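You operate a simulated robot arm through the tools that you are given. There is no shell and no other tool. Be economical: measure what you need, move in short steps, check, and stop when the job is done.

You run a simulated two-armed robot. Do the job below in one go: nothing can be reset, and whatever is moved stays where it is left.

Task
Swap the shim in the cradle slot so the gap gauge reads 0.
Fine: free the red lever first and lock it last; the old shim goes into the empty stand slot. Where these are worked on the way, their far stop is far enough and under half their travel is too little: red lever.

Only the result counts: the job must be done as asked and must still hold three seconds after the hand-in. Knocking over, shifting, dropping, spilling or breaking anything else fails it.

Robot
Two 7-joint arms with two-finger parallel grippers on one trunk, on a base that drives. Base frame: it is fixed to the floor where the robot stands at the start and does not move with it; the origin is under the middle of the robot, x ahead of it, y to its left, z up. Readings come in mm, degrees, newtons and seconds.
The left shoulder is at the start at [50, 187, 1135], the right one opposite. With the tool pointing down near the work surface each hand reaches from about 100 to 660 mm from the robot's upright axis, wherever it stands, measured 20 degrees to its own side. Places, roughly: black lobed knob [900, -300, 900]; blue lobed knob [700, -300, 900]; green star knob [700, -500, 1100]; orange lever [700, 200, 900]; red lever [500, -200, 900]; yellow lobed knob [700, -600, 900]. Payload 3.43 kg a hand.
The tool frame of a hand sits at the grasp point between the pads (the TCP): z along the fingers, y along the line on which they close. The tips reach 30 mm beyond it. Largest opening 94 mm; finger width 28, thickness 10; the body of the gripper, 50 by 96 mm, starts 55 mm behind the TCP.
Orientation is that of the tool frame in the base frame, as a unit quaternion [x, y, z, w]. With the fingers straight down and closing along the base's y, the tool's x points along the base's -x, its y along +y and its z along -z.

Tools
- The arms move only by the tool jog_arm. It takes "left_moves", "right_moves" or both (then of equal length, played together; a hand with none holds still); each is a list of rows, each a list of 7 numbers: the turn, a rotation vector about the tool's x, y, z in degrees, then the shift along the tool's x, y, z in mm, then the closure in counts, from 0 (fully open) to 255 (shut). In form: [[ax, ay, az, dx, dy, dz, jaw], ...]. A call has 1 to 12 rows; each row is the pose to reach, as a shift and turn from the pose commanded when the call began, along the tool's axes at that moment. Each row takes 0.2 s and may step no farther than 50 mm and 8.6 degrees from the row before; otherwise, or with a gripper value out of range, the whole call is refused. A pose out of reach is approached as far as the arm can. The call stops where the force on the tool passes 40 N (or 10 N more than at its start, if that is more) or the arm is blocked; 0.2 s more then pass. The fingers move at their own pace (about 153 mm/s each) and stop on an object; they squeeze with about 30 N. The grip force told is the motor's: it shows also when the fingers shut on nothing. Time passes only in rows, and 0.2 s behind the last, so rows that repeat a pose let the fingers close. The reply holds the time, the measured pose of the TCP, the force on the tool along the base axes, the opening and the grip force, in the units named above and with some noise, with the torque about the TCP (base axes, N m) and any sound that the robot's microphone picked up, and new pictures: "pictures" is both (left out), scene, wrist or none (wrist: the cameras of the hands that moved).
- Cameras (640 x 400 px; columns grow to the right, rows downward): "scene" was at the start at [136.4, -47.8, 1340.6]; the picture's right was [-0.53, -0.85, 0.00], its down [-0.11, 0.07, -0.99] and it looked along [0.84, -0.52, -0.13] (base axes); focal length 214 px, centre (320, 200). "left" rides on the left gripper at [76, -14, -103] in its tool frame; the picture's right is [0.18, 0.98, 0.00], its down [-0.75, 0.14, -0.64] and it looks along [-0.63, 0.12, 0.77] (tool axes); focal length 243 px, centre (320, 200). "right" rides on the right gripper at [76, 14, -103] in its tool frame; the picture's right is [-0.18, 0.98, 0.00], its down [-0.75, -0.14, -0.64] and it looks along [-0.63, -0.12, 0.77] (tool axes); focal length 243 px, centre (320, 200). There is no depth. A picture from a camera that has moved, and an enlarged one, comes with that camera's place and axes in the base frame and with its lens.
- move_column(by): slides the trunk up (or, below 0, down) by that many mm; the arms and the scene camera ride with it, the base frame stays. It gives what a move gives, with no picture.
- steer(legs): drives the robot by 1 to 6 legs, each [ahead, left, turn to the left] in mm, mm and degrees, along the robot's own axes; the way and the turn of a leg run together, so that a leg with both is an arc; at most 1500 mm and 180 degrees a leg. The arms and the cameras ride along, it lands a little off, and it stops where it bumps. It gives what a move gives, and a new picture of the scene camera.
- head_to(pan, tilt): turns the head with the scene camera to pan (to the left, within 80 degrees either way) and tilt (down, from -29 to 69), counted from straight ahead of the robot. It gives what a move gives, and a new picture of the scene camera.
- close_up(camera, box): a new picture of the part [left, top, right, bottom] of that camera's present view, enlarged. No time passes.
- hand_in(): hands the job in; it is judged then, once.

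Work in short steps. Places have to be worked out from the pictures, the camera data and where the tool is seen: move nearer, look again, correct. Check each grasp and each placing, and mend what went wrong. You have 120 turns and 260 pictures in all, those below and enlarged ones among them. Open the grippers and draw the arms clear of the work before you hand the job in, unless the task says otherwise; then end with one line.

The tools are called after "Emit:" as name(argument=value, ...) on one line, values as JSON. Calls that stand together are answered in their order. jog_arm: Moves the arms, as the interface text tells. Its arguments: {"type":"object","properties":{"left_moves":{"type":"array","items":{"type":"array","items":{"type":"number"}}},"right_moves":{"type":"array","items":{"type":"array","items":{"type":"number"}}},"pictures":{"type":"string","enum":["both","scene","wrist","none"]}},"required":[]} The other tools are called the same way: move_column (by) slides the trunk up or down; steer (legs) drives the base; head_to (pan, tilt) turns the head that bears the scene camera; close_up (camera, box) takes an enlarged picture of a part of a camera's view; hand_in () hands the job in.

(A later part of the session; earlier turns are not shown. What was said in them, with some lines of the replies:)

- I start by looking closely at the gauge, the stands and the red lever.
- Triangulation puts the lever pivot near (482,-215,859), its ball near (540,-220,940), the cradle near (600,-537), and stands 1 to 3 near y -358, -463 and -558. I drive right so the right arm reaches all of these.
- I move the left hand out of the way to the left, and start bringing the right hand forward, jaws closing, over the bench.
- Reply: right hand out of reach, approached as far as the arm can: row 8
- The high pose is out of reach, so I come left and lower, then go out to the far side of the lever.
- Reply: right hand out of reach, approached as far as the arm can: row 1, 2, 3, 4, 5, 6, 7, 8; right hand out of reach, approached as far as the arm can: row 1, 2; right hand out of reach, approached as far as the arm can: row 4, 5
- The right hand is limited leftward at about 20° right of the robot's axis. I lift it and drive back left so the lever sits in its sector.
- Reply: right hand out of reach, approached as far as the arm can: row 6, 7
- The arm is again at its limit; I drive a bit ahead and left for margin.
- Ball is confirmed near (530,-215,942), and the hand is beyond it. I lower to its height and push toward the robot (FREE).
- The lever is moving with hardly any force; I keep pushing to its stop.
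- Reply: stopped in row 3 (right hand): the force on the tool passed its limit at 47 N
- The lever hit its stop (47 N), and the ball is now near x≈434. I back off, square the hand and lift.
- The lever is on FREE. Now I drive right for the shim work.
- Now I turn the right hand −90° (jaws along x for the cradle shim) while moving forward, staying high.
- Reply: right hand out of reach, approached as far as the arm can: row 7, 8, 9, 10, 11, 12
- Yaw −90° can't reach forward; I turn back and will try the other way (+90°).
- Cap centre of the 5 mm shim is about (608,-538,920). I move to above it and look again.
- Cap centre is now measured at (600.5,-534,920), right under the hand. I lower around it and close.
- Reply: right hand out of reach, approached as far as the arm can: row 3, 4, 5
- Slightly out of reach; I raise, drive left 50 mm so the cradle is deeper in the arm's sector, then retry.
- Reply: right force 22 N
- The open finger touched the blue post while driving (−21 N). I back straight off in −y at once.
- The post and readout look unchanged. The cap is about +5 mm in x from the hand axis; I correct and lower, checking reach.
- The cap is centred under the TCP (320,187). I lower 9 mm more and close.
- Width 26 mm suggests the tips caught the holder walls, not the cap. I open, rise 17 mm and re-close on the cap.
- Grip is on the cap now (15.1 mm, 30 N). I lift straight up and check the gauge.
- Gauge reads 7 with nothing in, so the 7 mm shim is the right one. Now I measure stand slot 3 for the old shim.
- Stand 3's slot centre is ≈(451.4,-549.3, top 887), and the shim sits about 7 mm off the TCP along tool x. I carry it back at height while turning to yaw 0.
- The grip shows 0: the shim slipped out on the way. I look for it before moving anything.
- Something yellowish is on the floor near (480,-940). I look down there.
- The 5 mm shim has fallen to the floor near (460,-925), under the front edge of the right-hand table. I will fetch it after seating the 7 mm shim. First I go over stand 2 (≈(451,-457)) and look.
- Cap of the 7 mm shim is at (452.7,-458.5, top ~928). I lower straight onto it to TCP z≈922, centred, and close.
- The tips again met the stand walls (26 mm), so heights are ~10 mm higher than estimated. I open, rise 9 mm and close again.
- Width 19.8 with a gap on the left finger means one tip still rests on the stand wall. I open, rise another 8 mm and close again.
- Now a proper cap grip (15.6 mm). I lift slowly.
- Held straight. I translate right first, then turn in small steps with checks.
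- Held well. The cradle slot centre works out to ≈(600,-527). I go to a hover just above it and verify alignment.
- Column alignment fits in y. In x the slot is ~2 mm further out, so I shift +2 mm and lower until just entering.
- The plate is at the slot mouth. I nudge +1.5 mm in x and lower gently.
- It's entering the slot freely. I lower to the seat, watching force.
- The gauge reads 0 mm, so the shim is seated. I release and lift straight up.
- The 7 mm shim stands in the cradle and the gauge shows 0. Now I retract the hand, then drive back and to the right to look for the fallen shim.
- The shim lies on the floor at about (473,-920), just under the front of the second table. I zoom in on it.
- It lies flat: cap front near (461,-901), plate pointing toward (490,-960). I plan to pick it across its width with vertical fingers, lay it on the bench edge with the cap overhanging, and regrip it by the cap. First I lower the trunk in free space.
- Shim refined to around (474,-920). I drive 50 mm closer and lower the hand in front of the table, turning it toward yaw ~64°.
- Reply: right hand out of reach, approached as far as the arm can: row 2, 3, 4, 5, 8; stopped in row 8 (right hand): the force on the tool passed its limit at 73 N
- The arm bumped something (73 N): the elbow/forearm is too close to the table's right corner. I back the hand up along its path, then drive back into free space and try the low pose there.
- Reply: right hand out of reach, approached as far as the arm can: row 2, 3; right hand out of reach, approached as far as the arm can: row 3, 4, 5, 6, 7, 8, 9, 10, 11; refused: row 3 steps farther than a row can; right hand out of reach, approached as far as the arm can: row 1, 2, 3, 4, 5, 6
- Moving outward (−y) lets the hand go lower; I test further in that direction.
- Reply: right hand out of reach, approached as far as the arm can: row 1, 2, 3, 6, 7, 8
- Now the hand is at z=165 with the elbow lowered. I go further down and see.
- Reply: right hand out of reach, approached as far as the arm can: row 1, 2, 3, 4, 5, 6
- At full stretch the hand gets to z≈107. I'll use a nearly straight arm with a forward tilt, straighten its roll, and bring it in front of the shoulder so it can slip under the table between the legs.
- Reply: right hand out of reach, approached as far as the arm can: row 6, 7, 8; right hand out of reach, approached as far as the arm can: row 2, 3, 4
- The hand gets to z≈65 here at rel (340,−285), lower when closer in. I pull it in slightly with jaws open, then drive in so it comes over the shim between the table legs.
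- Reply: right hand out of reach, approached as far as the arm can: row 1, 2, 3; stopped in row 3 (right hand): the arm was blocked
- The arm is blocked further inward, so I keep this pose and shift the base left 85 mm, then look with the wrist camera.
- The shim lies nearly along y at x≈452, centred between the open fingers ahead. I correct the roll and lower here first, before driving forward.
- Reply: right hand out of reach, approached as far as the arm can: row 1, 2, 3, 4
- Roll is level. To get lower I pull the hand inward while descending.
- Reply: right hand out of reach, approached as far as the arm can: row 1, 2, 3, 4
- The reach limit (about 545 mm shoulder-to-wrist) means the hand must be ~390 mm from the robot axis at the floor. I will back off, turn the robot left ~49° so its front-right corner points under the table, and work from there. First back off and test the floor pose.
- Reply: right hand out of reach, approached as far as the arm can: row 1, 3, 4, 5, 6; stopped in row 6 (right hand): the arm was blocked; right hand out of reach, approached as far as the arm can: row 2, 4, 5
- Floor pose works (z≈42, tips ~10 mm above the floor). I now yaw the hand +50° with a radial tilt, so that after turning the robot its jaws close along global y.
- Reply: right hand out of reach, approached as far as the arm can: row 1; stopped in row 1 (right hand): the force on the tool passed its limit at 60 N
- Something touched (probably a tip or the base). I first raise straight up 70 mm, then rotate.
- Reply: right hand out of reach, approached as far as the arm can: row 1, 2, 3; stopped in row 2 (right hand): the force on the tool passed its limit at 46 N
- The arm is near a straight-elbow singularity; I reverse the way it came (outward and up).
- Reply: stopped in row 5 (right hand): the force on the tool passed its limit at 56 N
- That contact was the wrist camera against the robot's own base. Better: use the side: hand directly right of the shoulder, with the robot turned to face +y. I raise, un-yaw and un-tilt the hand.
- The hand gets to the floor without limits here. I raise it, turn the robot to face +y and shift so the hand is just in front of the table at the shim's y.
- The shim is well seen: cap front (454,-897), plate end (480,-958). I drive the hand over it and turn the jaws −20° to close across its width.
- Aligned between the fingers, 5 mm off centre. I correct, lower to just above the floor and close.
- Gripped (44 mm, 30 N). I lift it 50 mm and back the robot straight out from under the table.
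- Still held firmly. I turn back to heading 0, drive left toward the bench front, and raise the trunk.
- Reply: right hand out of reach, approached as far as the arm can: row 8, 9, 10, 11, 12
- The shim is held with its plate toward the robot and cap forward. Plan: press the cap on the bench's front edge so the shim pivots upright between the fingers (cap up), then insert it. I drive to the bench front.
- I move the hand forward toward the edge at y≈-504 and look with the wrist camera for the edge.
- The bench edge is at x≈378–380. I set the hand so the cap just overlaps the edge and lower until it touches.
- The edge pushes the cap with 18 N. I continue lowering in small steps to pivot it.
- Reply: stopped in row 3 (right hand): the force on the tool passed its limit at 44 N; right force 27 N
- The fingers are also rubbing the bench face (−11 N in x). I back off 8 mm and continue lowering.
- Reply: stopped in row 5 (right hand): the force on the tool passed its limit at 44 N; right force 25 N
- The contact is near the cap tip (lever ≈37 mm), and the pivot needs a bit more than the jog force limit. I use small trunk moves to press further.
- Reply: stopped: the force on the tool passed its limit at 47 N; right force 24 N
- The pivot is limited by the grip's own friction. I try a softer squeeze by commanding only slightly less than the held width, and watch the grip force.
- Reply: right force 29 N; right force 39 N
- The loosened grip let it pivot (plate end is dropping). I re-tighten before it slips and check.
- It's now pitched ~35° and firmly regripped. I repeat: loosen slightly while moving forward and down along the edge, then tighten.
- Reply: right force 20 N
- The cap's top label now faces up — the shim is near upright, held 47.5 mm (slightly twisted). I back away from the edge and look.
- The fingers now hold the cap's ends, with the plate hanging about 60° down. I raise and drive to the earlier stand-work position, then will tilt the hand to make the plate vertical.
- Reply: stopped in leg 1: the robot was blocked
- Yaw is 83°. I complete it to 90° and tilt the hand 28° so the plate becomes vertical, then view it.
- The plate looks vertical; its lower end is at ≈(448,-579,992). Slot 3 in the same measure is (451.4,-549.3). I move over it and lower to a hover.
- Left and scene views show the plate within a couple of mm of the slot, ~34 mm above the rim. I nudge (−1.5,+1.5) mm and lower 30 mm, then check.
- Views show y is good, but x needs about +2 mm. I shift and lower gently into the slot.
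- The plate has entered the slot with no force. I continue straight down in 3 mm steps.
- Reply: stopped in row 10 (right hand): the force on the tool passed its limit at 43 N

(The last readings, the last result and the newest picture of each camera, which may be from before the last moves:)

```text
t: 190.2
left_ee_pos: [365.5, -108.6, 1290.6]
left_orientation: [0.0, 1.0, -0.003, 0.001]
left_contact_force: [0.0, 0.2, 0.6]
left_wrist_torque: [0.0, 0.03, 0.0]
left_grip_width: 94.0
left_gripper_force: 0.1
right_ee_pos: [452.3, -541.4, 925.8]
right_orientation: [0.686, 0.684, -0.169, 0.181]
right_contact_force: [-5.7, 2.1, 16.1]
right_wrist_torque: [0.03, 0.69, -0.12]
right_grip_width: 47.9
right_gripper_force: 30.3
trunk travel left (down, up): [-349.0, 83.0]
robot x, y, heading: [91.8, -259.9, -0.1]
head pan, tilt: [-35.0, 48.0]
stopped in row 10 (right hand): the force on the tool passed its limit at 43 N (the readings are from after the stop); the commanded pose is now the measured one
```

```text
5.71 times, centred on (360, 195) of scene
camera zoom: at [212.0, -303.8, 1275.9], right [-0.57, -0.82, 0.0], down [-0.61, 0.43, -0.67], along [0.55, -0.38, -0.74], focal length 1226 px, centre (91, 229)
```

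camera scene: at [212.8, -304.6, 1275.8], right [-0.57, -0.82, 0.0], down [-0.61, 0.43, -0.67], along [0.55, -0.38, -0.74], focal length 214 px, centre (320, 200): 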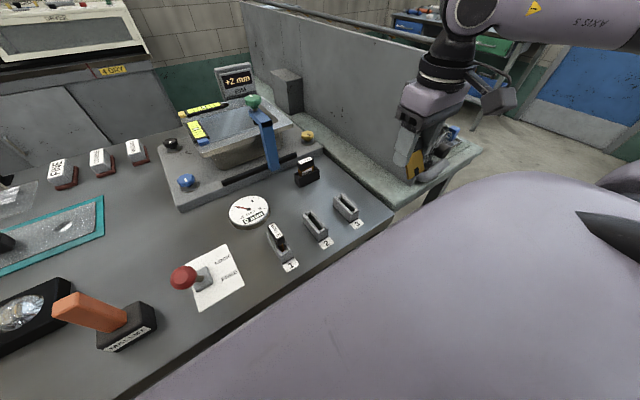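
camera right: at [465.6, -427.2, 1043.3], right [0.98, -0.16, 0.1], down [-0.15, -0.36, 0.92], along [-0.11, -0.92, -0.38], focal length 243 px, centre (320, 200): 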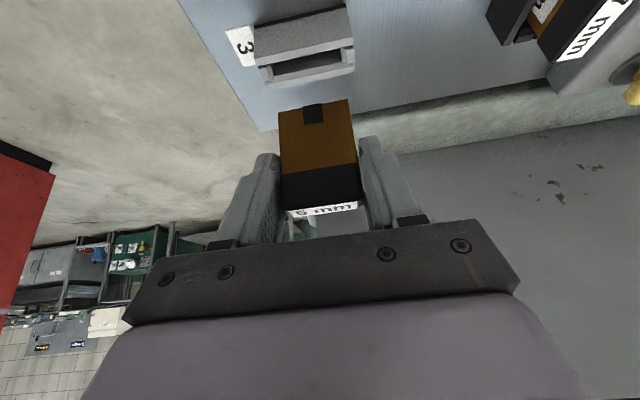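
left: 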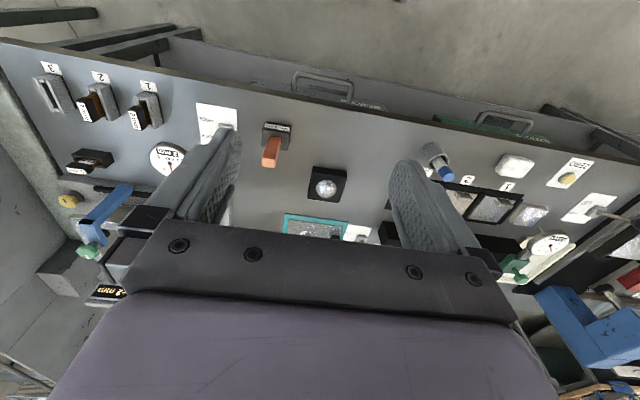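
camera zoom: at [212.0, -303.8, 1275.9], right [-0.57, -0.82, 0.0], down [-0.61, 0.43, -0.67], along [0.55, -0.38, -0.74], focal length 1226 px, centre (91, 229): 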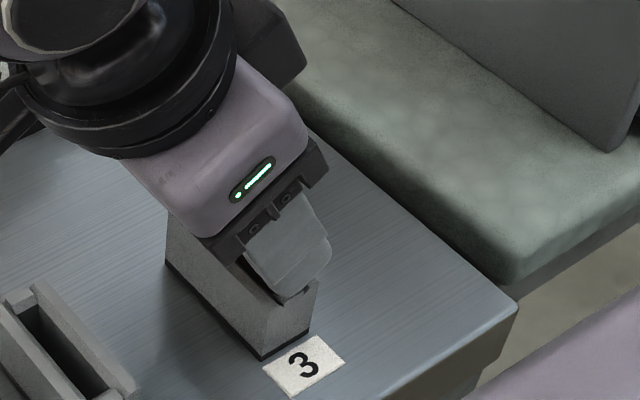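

Stopped by contact near the bottom (fingertips likely on the stand's ends). I ease up 1 mm, open slightly and rise vertically.

Emit:
jog_arm(right_moves=[[0, 0, 0, -0.7, 0, -1.3, 255], [0, 0, 0, -0.7, 0, -1.3, 115], [0, 0, 0, -0.7, 0, -1.3, 90], [0, 0, 0, -0.7, 0, -1.3, 90]], pictures="none")

Emit:
jog_arm(right_moves=[[0, 0, 0, -5, 0, -9, 90], [0, 0, 0, -12, 0, -22, 90], [0, 0, 0, -24, 0, -44, 90], [0, 0, 0, -38, 0, -70, 90], [0, 0, 0, -48, 0, -88, 90]], pictures="scene")

Emit:
close_up(camera="scene", box=[220, 130, 400, 270])

```text
t: 191.2
left_ee_pos: [365.5, -108.8, 1290.1]
left_orientation: [-0.001, 1.0, -0.002, 0.0]
left_contact_force: [0.0, 0.0, -0.7]
left_wrist_torque: [0.0, -0.03, 0.03]
left_grip_width: 94.0
left_gripper_force: 0.0
right_ee_pos: [454.4, -541.3, 926.7]
right_orientation: [0.685, 0.684, -0.168, 0.183]
right_contact_force: [12.8, 3.9, 11.1]
right_wrist_torque: [0.18, -0.15, 0.0]
right_grip_width: 53.7
right_gripper_force: 0.1
trunk travel left (down, up): [-349.0, 83.0]
robot x, y, heading: [89.8, -260.3, 0.0]
head pan, tilt: [-35.0, 48.0]
```

```text
t: 192.4
left_ee_pos: [364.8, -110.7, 1290.4]
left_orientation: [0.0, 1.0, -0.002, 0.001]
left_contact_force: [-0.4, 0.1, -0.3]
left_wrist_torque: [0.01, -0.02, 0.01]
left_grip_width: 93.8
left_gripper_force: 0.1
right_ee_pos: [451.2, -540.4, 1027.6]
right_orientation: [0.685, 0.685, -0.169, 0.181]
right_contact_force: [0.4, -0.2, -0.4]
right_wrist_torque: [0.02, 0.03, 0.02]
right_grip_width: 60.7
right_gripper_force: 0.1
trunk travel left (down, up): [-349.0, 83.0]
robot x, y, heading: [89.1, -260.9, -0.0]
head pan, tilt: [-35.0, 48.0]
camera scene: at [212.7, -304.8, 1275.8], right [-0.57, -0.82, 0.0], down [-0.61, 0.43, -0.67], along [0.55, -0.38, -0.74], focal length 214 px, centre (320, 200)
```

scene: 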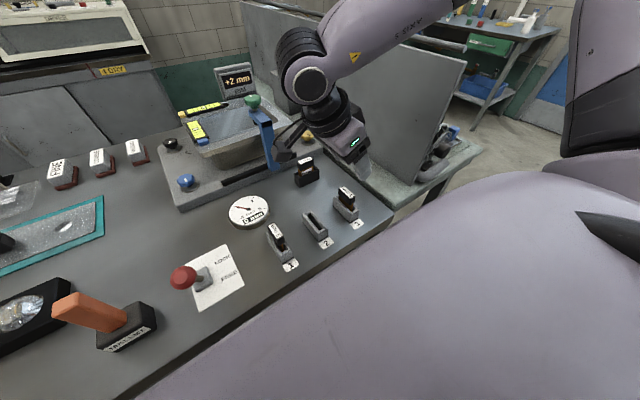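

```text
2.86 times, centred on (310, 200) of scene
camera zoom: at [212.7, -304.8, 1275.8], right [-0.57, -0.82, 0.0], down [-0.61, 0.43, -0.67], along [0.55, -0.38, -0.74], focal length 613 px, centre (349, 200)
```

zoom: 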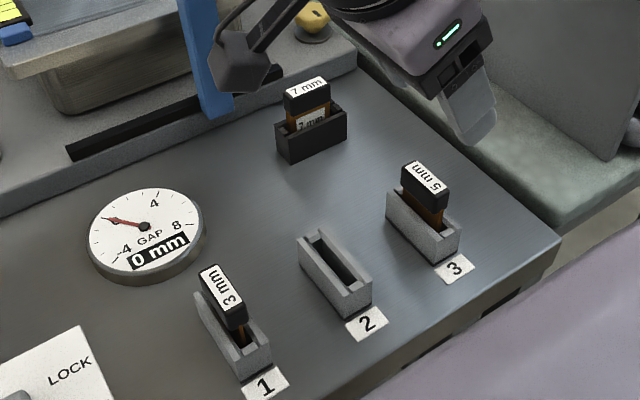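

The 5 mm shim stands properly in slot 3, and the gauge still reads 0. Now I raise, untilt and return the hand to yaw 0 with jaws closed for the lever.

Emit:
jog_arm(right_moves=[[0, 0, 0, -10, 0, -19, 90], [0, 0, 0, -20, 0, -38, 90], [0, 7, 0, -20, 0, -38, 90], [0, 14, 0, -20, 0, -38, 90], [0, 21, 0, -20, 0, -38, 90], [0, 28.5, 0, -20, 0, -38, 90]], pictures="none")

Emit:
jog_arm(right_moves=[[0, 0, -8, -5, -10, 0, 255], [0, 0, -16, -10, -20, 0, 255], [0, 0, -24, -15, -30, 0, 255], [0, 0, -32, -20, -40, 0, 255], [0, 0, -40, -20, -50, 0, 255], [0, 0, -48, -20, -60, 0, 255], [0, 0, -56, -20, -70, 0, 255], [0, 0, -64, -20, -80, 0, 255], [0, 0, -72, -20, -90, 0, 255], [0, 0, -80, -20, -100, 0, 255], [0, 0, -88, -20, -110, 0, 255], [0, 0, -90, -20, -120, 0, 255]], pictures="none")

Emit:
steer(legs=[[0, 335, 0]])

```text
t: 193.8
left_ee_pos: [365.8, -110.9, 1291.9]
left_orientation: [0.0, 1.0, -0.001, 0.0]
left_contact_force: [0.1, 0.0, -0.2]
left_wrist_torque: [-0.01, 0.0, -0.01]
left_grip_width: 94.2
left_gripper_force: 0.1
right_ee_pos: [449.6, -540.3, 1070.2]
right_orientation: [0.706, 0.708, 0.006, 0.006]
right_contact_force: [-0.2, 0.4, -0.6]
right_wrist_torque: [-0.04, 0.0, 0.02]
right_grip_width: 60.8
right_gripper_force: 0.1
trunk travel left (down, up): [-349.0, 83.0]
robot x, y, heading: [88.0, -259.4, 0.2]
head pan, tilt: [-35.0, 48.0]
```

```text
t: 196.4
left_ee_pos: [365.5, -110.2, 1291.0]
left_orientation: [-0.001, 1.0, -0.002, -0.001]
left_contact_force: [0.1, 0.7, -0.3]
left_wrist_torque: [0.01, -0.01, 0.0]
left_grip_width: 94.2
left_gripper_force: 0.1
right_ee_pos: [330.8, -562.5, 1066.2]
right_orientation: [-0.003, 1.0, -0.001, 0.009]
right_contact_force: [-0.1, 0.2, 0.3]
right_wrist_torque: [0.0, 0.0, 0.03]
right_grip_width: 0.0
right_gripper_force: 30.2
trunk travel left (down, up): [-349.0, 83.0]
robot x, y, heading: [90.0, -261.5, 0.4]
head pan, tilt: [-35.0, 48.0]
```

```text
t: 199.8
left_ee_pos: [366.5, 213.6, 1291.4]
left_orientation: [0.001, 1.0, -0.001, 0.0]
left_contact_force: [-0.3, 0.8, 0.3]
left_wrist_torque: [0.0, 0.01, 0.02]
left_grip_width: 93.6
left_gripper_force: 0.0
right_ee_pos: [329.7, -236.5, 1067.8]
right_orientation: [0.0, 1.0, -0.002, 0.009]
right_contact_force: [-0.1, -0.4, -0.2]
right_wrist_torque: [-0.05, 0.02, 0.01]
right_grip_width: 0.0
right_gripper_force: 30.1
trunk travel left (down, up): [-349.0, 83.0]
robot x, y, heading: [91.4, 65.2, -0.1]
head pan, tilt: [-35.0, 48.0]
camera scene: at [212.9, 20.0, 1275.8], right [-0.57, -0.82, 0.0], down [-0.61, 0.43, -0.67], along [0.55, -0.38, -0.74], focal length 214 px, centre (320, 200)
```

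scene: 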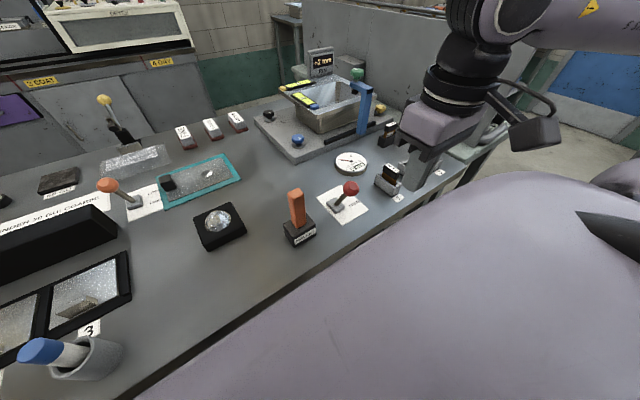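

The hand is left of its start by the lever. I lower it in front of the ball and push it toward LOCK.

Emit:
jog_arm(right_moves=[[0, 0, 0, -15, 11, 30, 255], [0, 0, 0, -30, 22, 72, 255], [0, 0, 0, -30, 22, 112, 255], [0, 0, 0, -30, 22, 130, 255], [0, 0, 0, -48, 22, 130, 255], [0, 0, 0, -64, 22, 130, 255], [0, 0, 0, -80, 22, 130, 255], [0, 0, 0, -96, 22, 130, 255], [0, 0, 0, -112, 22, 130, 255], [0, 0, 0, -128, 22, 130, 255], [0, 0, 0, -144, 22, 130, 255], [0, 0, 0, -160, 22, 130, 255]], pictures="scene")

```text
t: 202.4
left_ee_pos: [363.6, 214.1, 1289.9]
left_orientation: [0.001, 1.0, -0.002, 0.001]
left_contact_force: [1.1, -0.4, -0.3]
left_wrist_torque: [0.02, 0.03, 0.06]
left_grip_width: 94.0
left_gripper_force: 0.0
right_ee_pos: [475.3, -216.9, 938.2]
right_orientation: [0.0, 1.0, -0.006, -0.008]
right_contact_force: [-17.2, -3.8, 13.3]
right_wrist_torque: [-0.07, 0.32, 0.01]
right_grip_width: 0.0
right_gripper_force: 29.8
trunk travel left (down, up): [-349.0, 83.0]
robot x, y, heading: [89.4, 64.0, -0.1]
head pan, tilt: [-35.0, 48.0]
stopped in row 12 (right hand): the force on the tool passed its limit at 47 N (the readings are from after the stop); the commanded pose is now the measured one
camera scene: at [210.7, 19.8, 1276.3], right [-0.58, -0.82, 0.0], down [-0.61, 0.43, -0.67], along [0.55, -0.39, -0.74], focal length 214 px, centre (320, 200)
```

scene: 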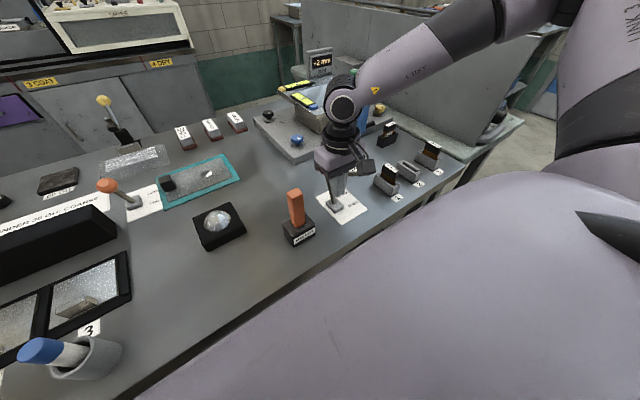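

Emit:
close_up(camera="scene", box=[290, 130, 400, 230])

Emit:
close_up(camera="right", box=[160, 40, 480, 260])

```text
4.00 times, centred on (345, 180) of scene
camera zoom: at [210.7, 19.8, 1276.3], right [-0.58, -0.82, 0.0], down [-0.61, 0.43, -0.67], along [0.55, -0.39, -0.74], focal length 858 px, centre (220, 280)
```

zoom: 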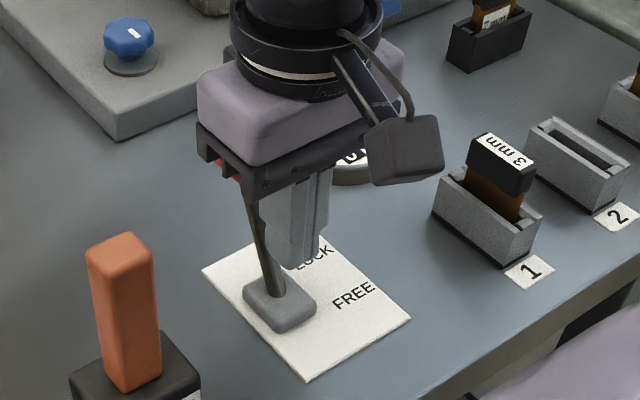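

```text
1.82 times, centred on (320, 150) of right
camera zoom: at [400.5, -201.7, 1040.1], right [0.18, 0.98, -0.01], down [0.76, -0.13, 0.63], along [0.62, -0.13, -0.78], focal length 441 px, centre (320, 291)
```

zoom: 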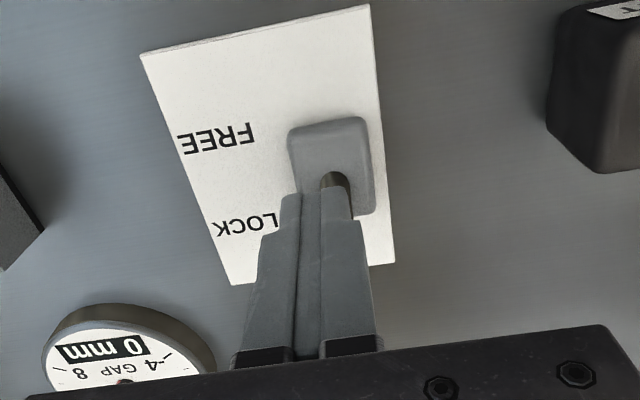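

Ball computes to ≈(532,-213,938), i.e. the LOCK side. I back off and look to confirm.

Emit:
jog_arm(right_moves=[[0, 0, 0, 15, 0, 0, 255], [0, 0, 0, 45, 0, 0, 255], [0, 0, 0, 80, 0, -5, 255], [0, 0, 0, 110, -30, -20, 255], [0, 0, 0, 120, -70, -40, 255]], pictures="none")

Emit:
close_up(camera="scene", box=[290, 130, 400, 230])

```text
t: 203.6
left_ee_pos: [364.4, 212.9, 1290.7]
left_orientation: [0.0, 1.0, -0.001, 0.0]
left_contact_force: [1.1, -0.2, -0.2]
left_wrist_torque: [-0.01, 0.0, -0.04]
left_grip_width: 93.7
left_gripper_force: 0.1
right_ee_pos: [358.1, -286.5, 981.3]
right_orientation: [-0.001, 1.0, -0.004, -0.005]
right_contact_force: [-1.2, 0.0, -0.2]
right_wrist_torque: [0.03, -0.03, -0.03]
right_grip_width: 0.0
right_gripper_force: 30.0
trunk travel left (down, up): [-349.0, 83.0]
robot x, y, heading: [89.5, 66.8, -0.2]
head pan, tilt: [-35.0, 48.0]
```

```text
4.00 times, centred on (345, 180) of scene
camera zoom: at [212.1, 19.1, 1275.8], right [-0.58, -0.82, 0.0], down [-0.61, 0.43, -0.67], along [0.55, -0.38, -0.74], focal length 858 px, centre (220, 280)
```

zoom: 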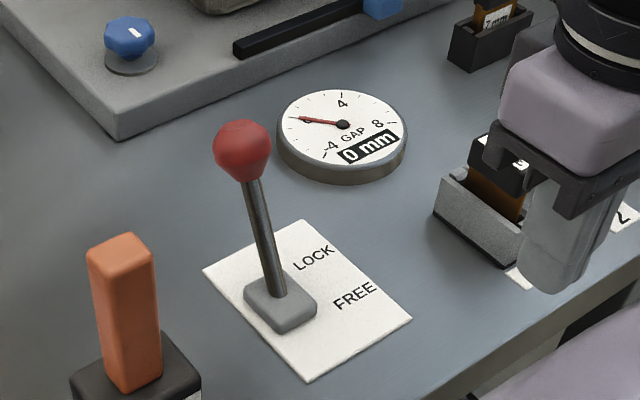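

The lever stands at LOCK with the same tilt as at the start, and the push ended on its stop (47 N). The gauge reads 0. I open the gripper, withdraw the arm and back the robot off.

Emit:
jog_arm(right_moves=[[0, 0, 0, 30, 0, -25, 255], [0, 0, 0, 60, 0, -55, 255], [0, 0, 0, 90, -10, -85, 0], [0, 0, 0, 110, -20, -100, 0], [0, 0, 0, 110, -20, -100, 0]], pictures="none")

Emit:
steer(legs=[[-150, 0, 0]])

Emit:
close_up(camera="scene", box=[240, 90, 440, 220])

```text
t: 204.8
left_ee_pos: [366.0, 213.7, 1289.9]
left_orientation: [0.0, 1.0, -0.001, 0.0]
left_contact_force: [-0.1, 0.4, 0.1]
left_wrist_torque: [-0.02, 0.0, -0.01]
left_grip_width: 94.3
left_gripper_force: 0.0
right_ee_pos: [254.0, -310.0, 1084.8]
right_orientation: [0.0, 1.0, -0.002, -0.006]
right_contact_force: [0.4, 0.4, -0.3]
right_wrist_torque: [0.0, 0.01, -0.01]
right_grip_width: 94.0
right_gripper_force: 0.0
right hand out of reach, approached as far as the arm can: row 2, 3, 4, 5
trunk travel left (down, up): [-349.0, 83.0]
robot x, y, heading: [90.2, 63.3, -0.2]
head pan, tilt: [-35.0, 48.0]
```

```text
t: 206.2
left_ee_pos: [214.8, 215.0, 1290.6]
left_orientation: [0.002, 1.0, -0.002, 0.001]
left_contact_force: [-0.7, -0.7, 0.5]
left_wrist_torque: [0.01, -0.03, 0.02]
left_grip_width: 94.0
left_gripper_force: 0.1
right_ee_pos: [100.5, -310.8, 1084.5]
right_orientation: [0.002, 1.0, -0.003, -0.004]
right_contact_force: [0.1, 0.2, -0.2]
right_wrist_torque: [-0.02, -0.02, 0.02]
right_grip_width: 94.0
right_gripper_force: 0.1
trunk travel left (down, up): [-349.0, 83.0]
robot x, y, heading: [-63.5, 63.9, -0.2]
head pan, tilt: [-35.0, 48.0]
camera scene: at [60.3, 19.8, 1275.9], right [-0.58, -0.82, 0.0], down [-0.61, 0.43, -0.67], along [0.55, -0.39, -0.74], focal length 214 px, centre (320, 200)
```

scene: 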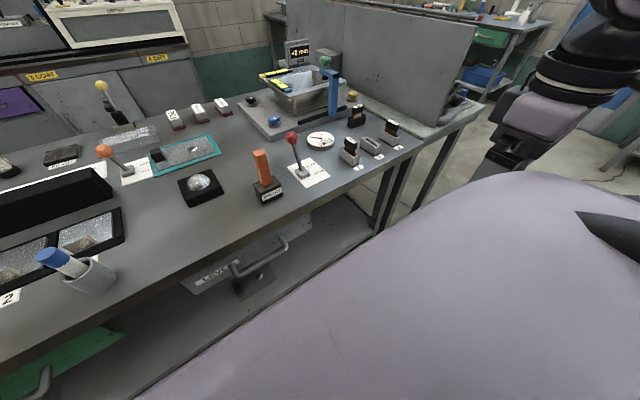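

```text
3.08 times, centred on (340, 155) of scene
camera zoom: at [60.3, 19.8, 1275.9], right [-0.58, -0.82, 0.0], down [-0.61, 0.43, -0.67], along [0.55, -0.39, -0.74], focal length 660 px, centre (258, 338)
```

zoom: 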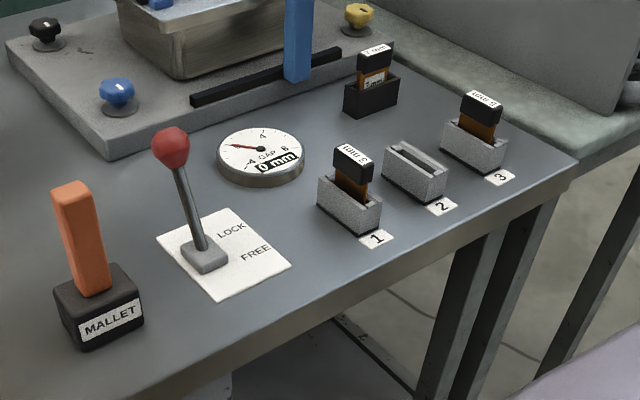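

The 7 mm shim is in the cradle with the gauge at 0, the 5 mm shim is in stand 3, the lever is on LOCK, and both arms are open and clear. I hand the job in.

Emit:
hand_in()

```text
The job is handed in.
```

The shim swap is handed in: the 7 mm shim is in the cradle with the gap gauge at 0, the old 5 mm shim is in stand slot 3, and the red lever was freed first and locked last, but I dropped the 5 mm shim on the floor on the way and had to pick it up, and I also bumped the blue post, with no movement I could see.
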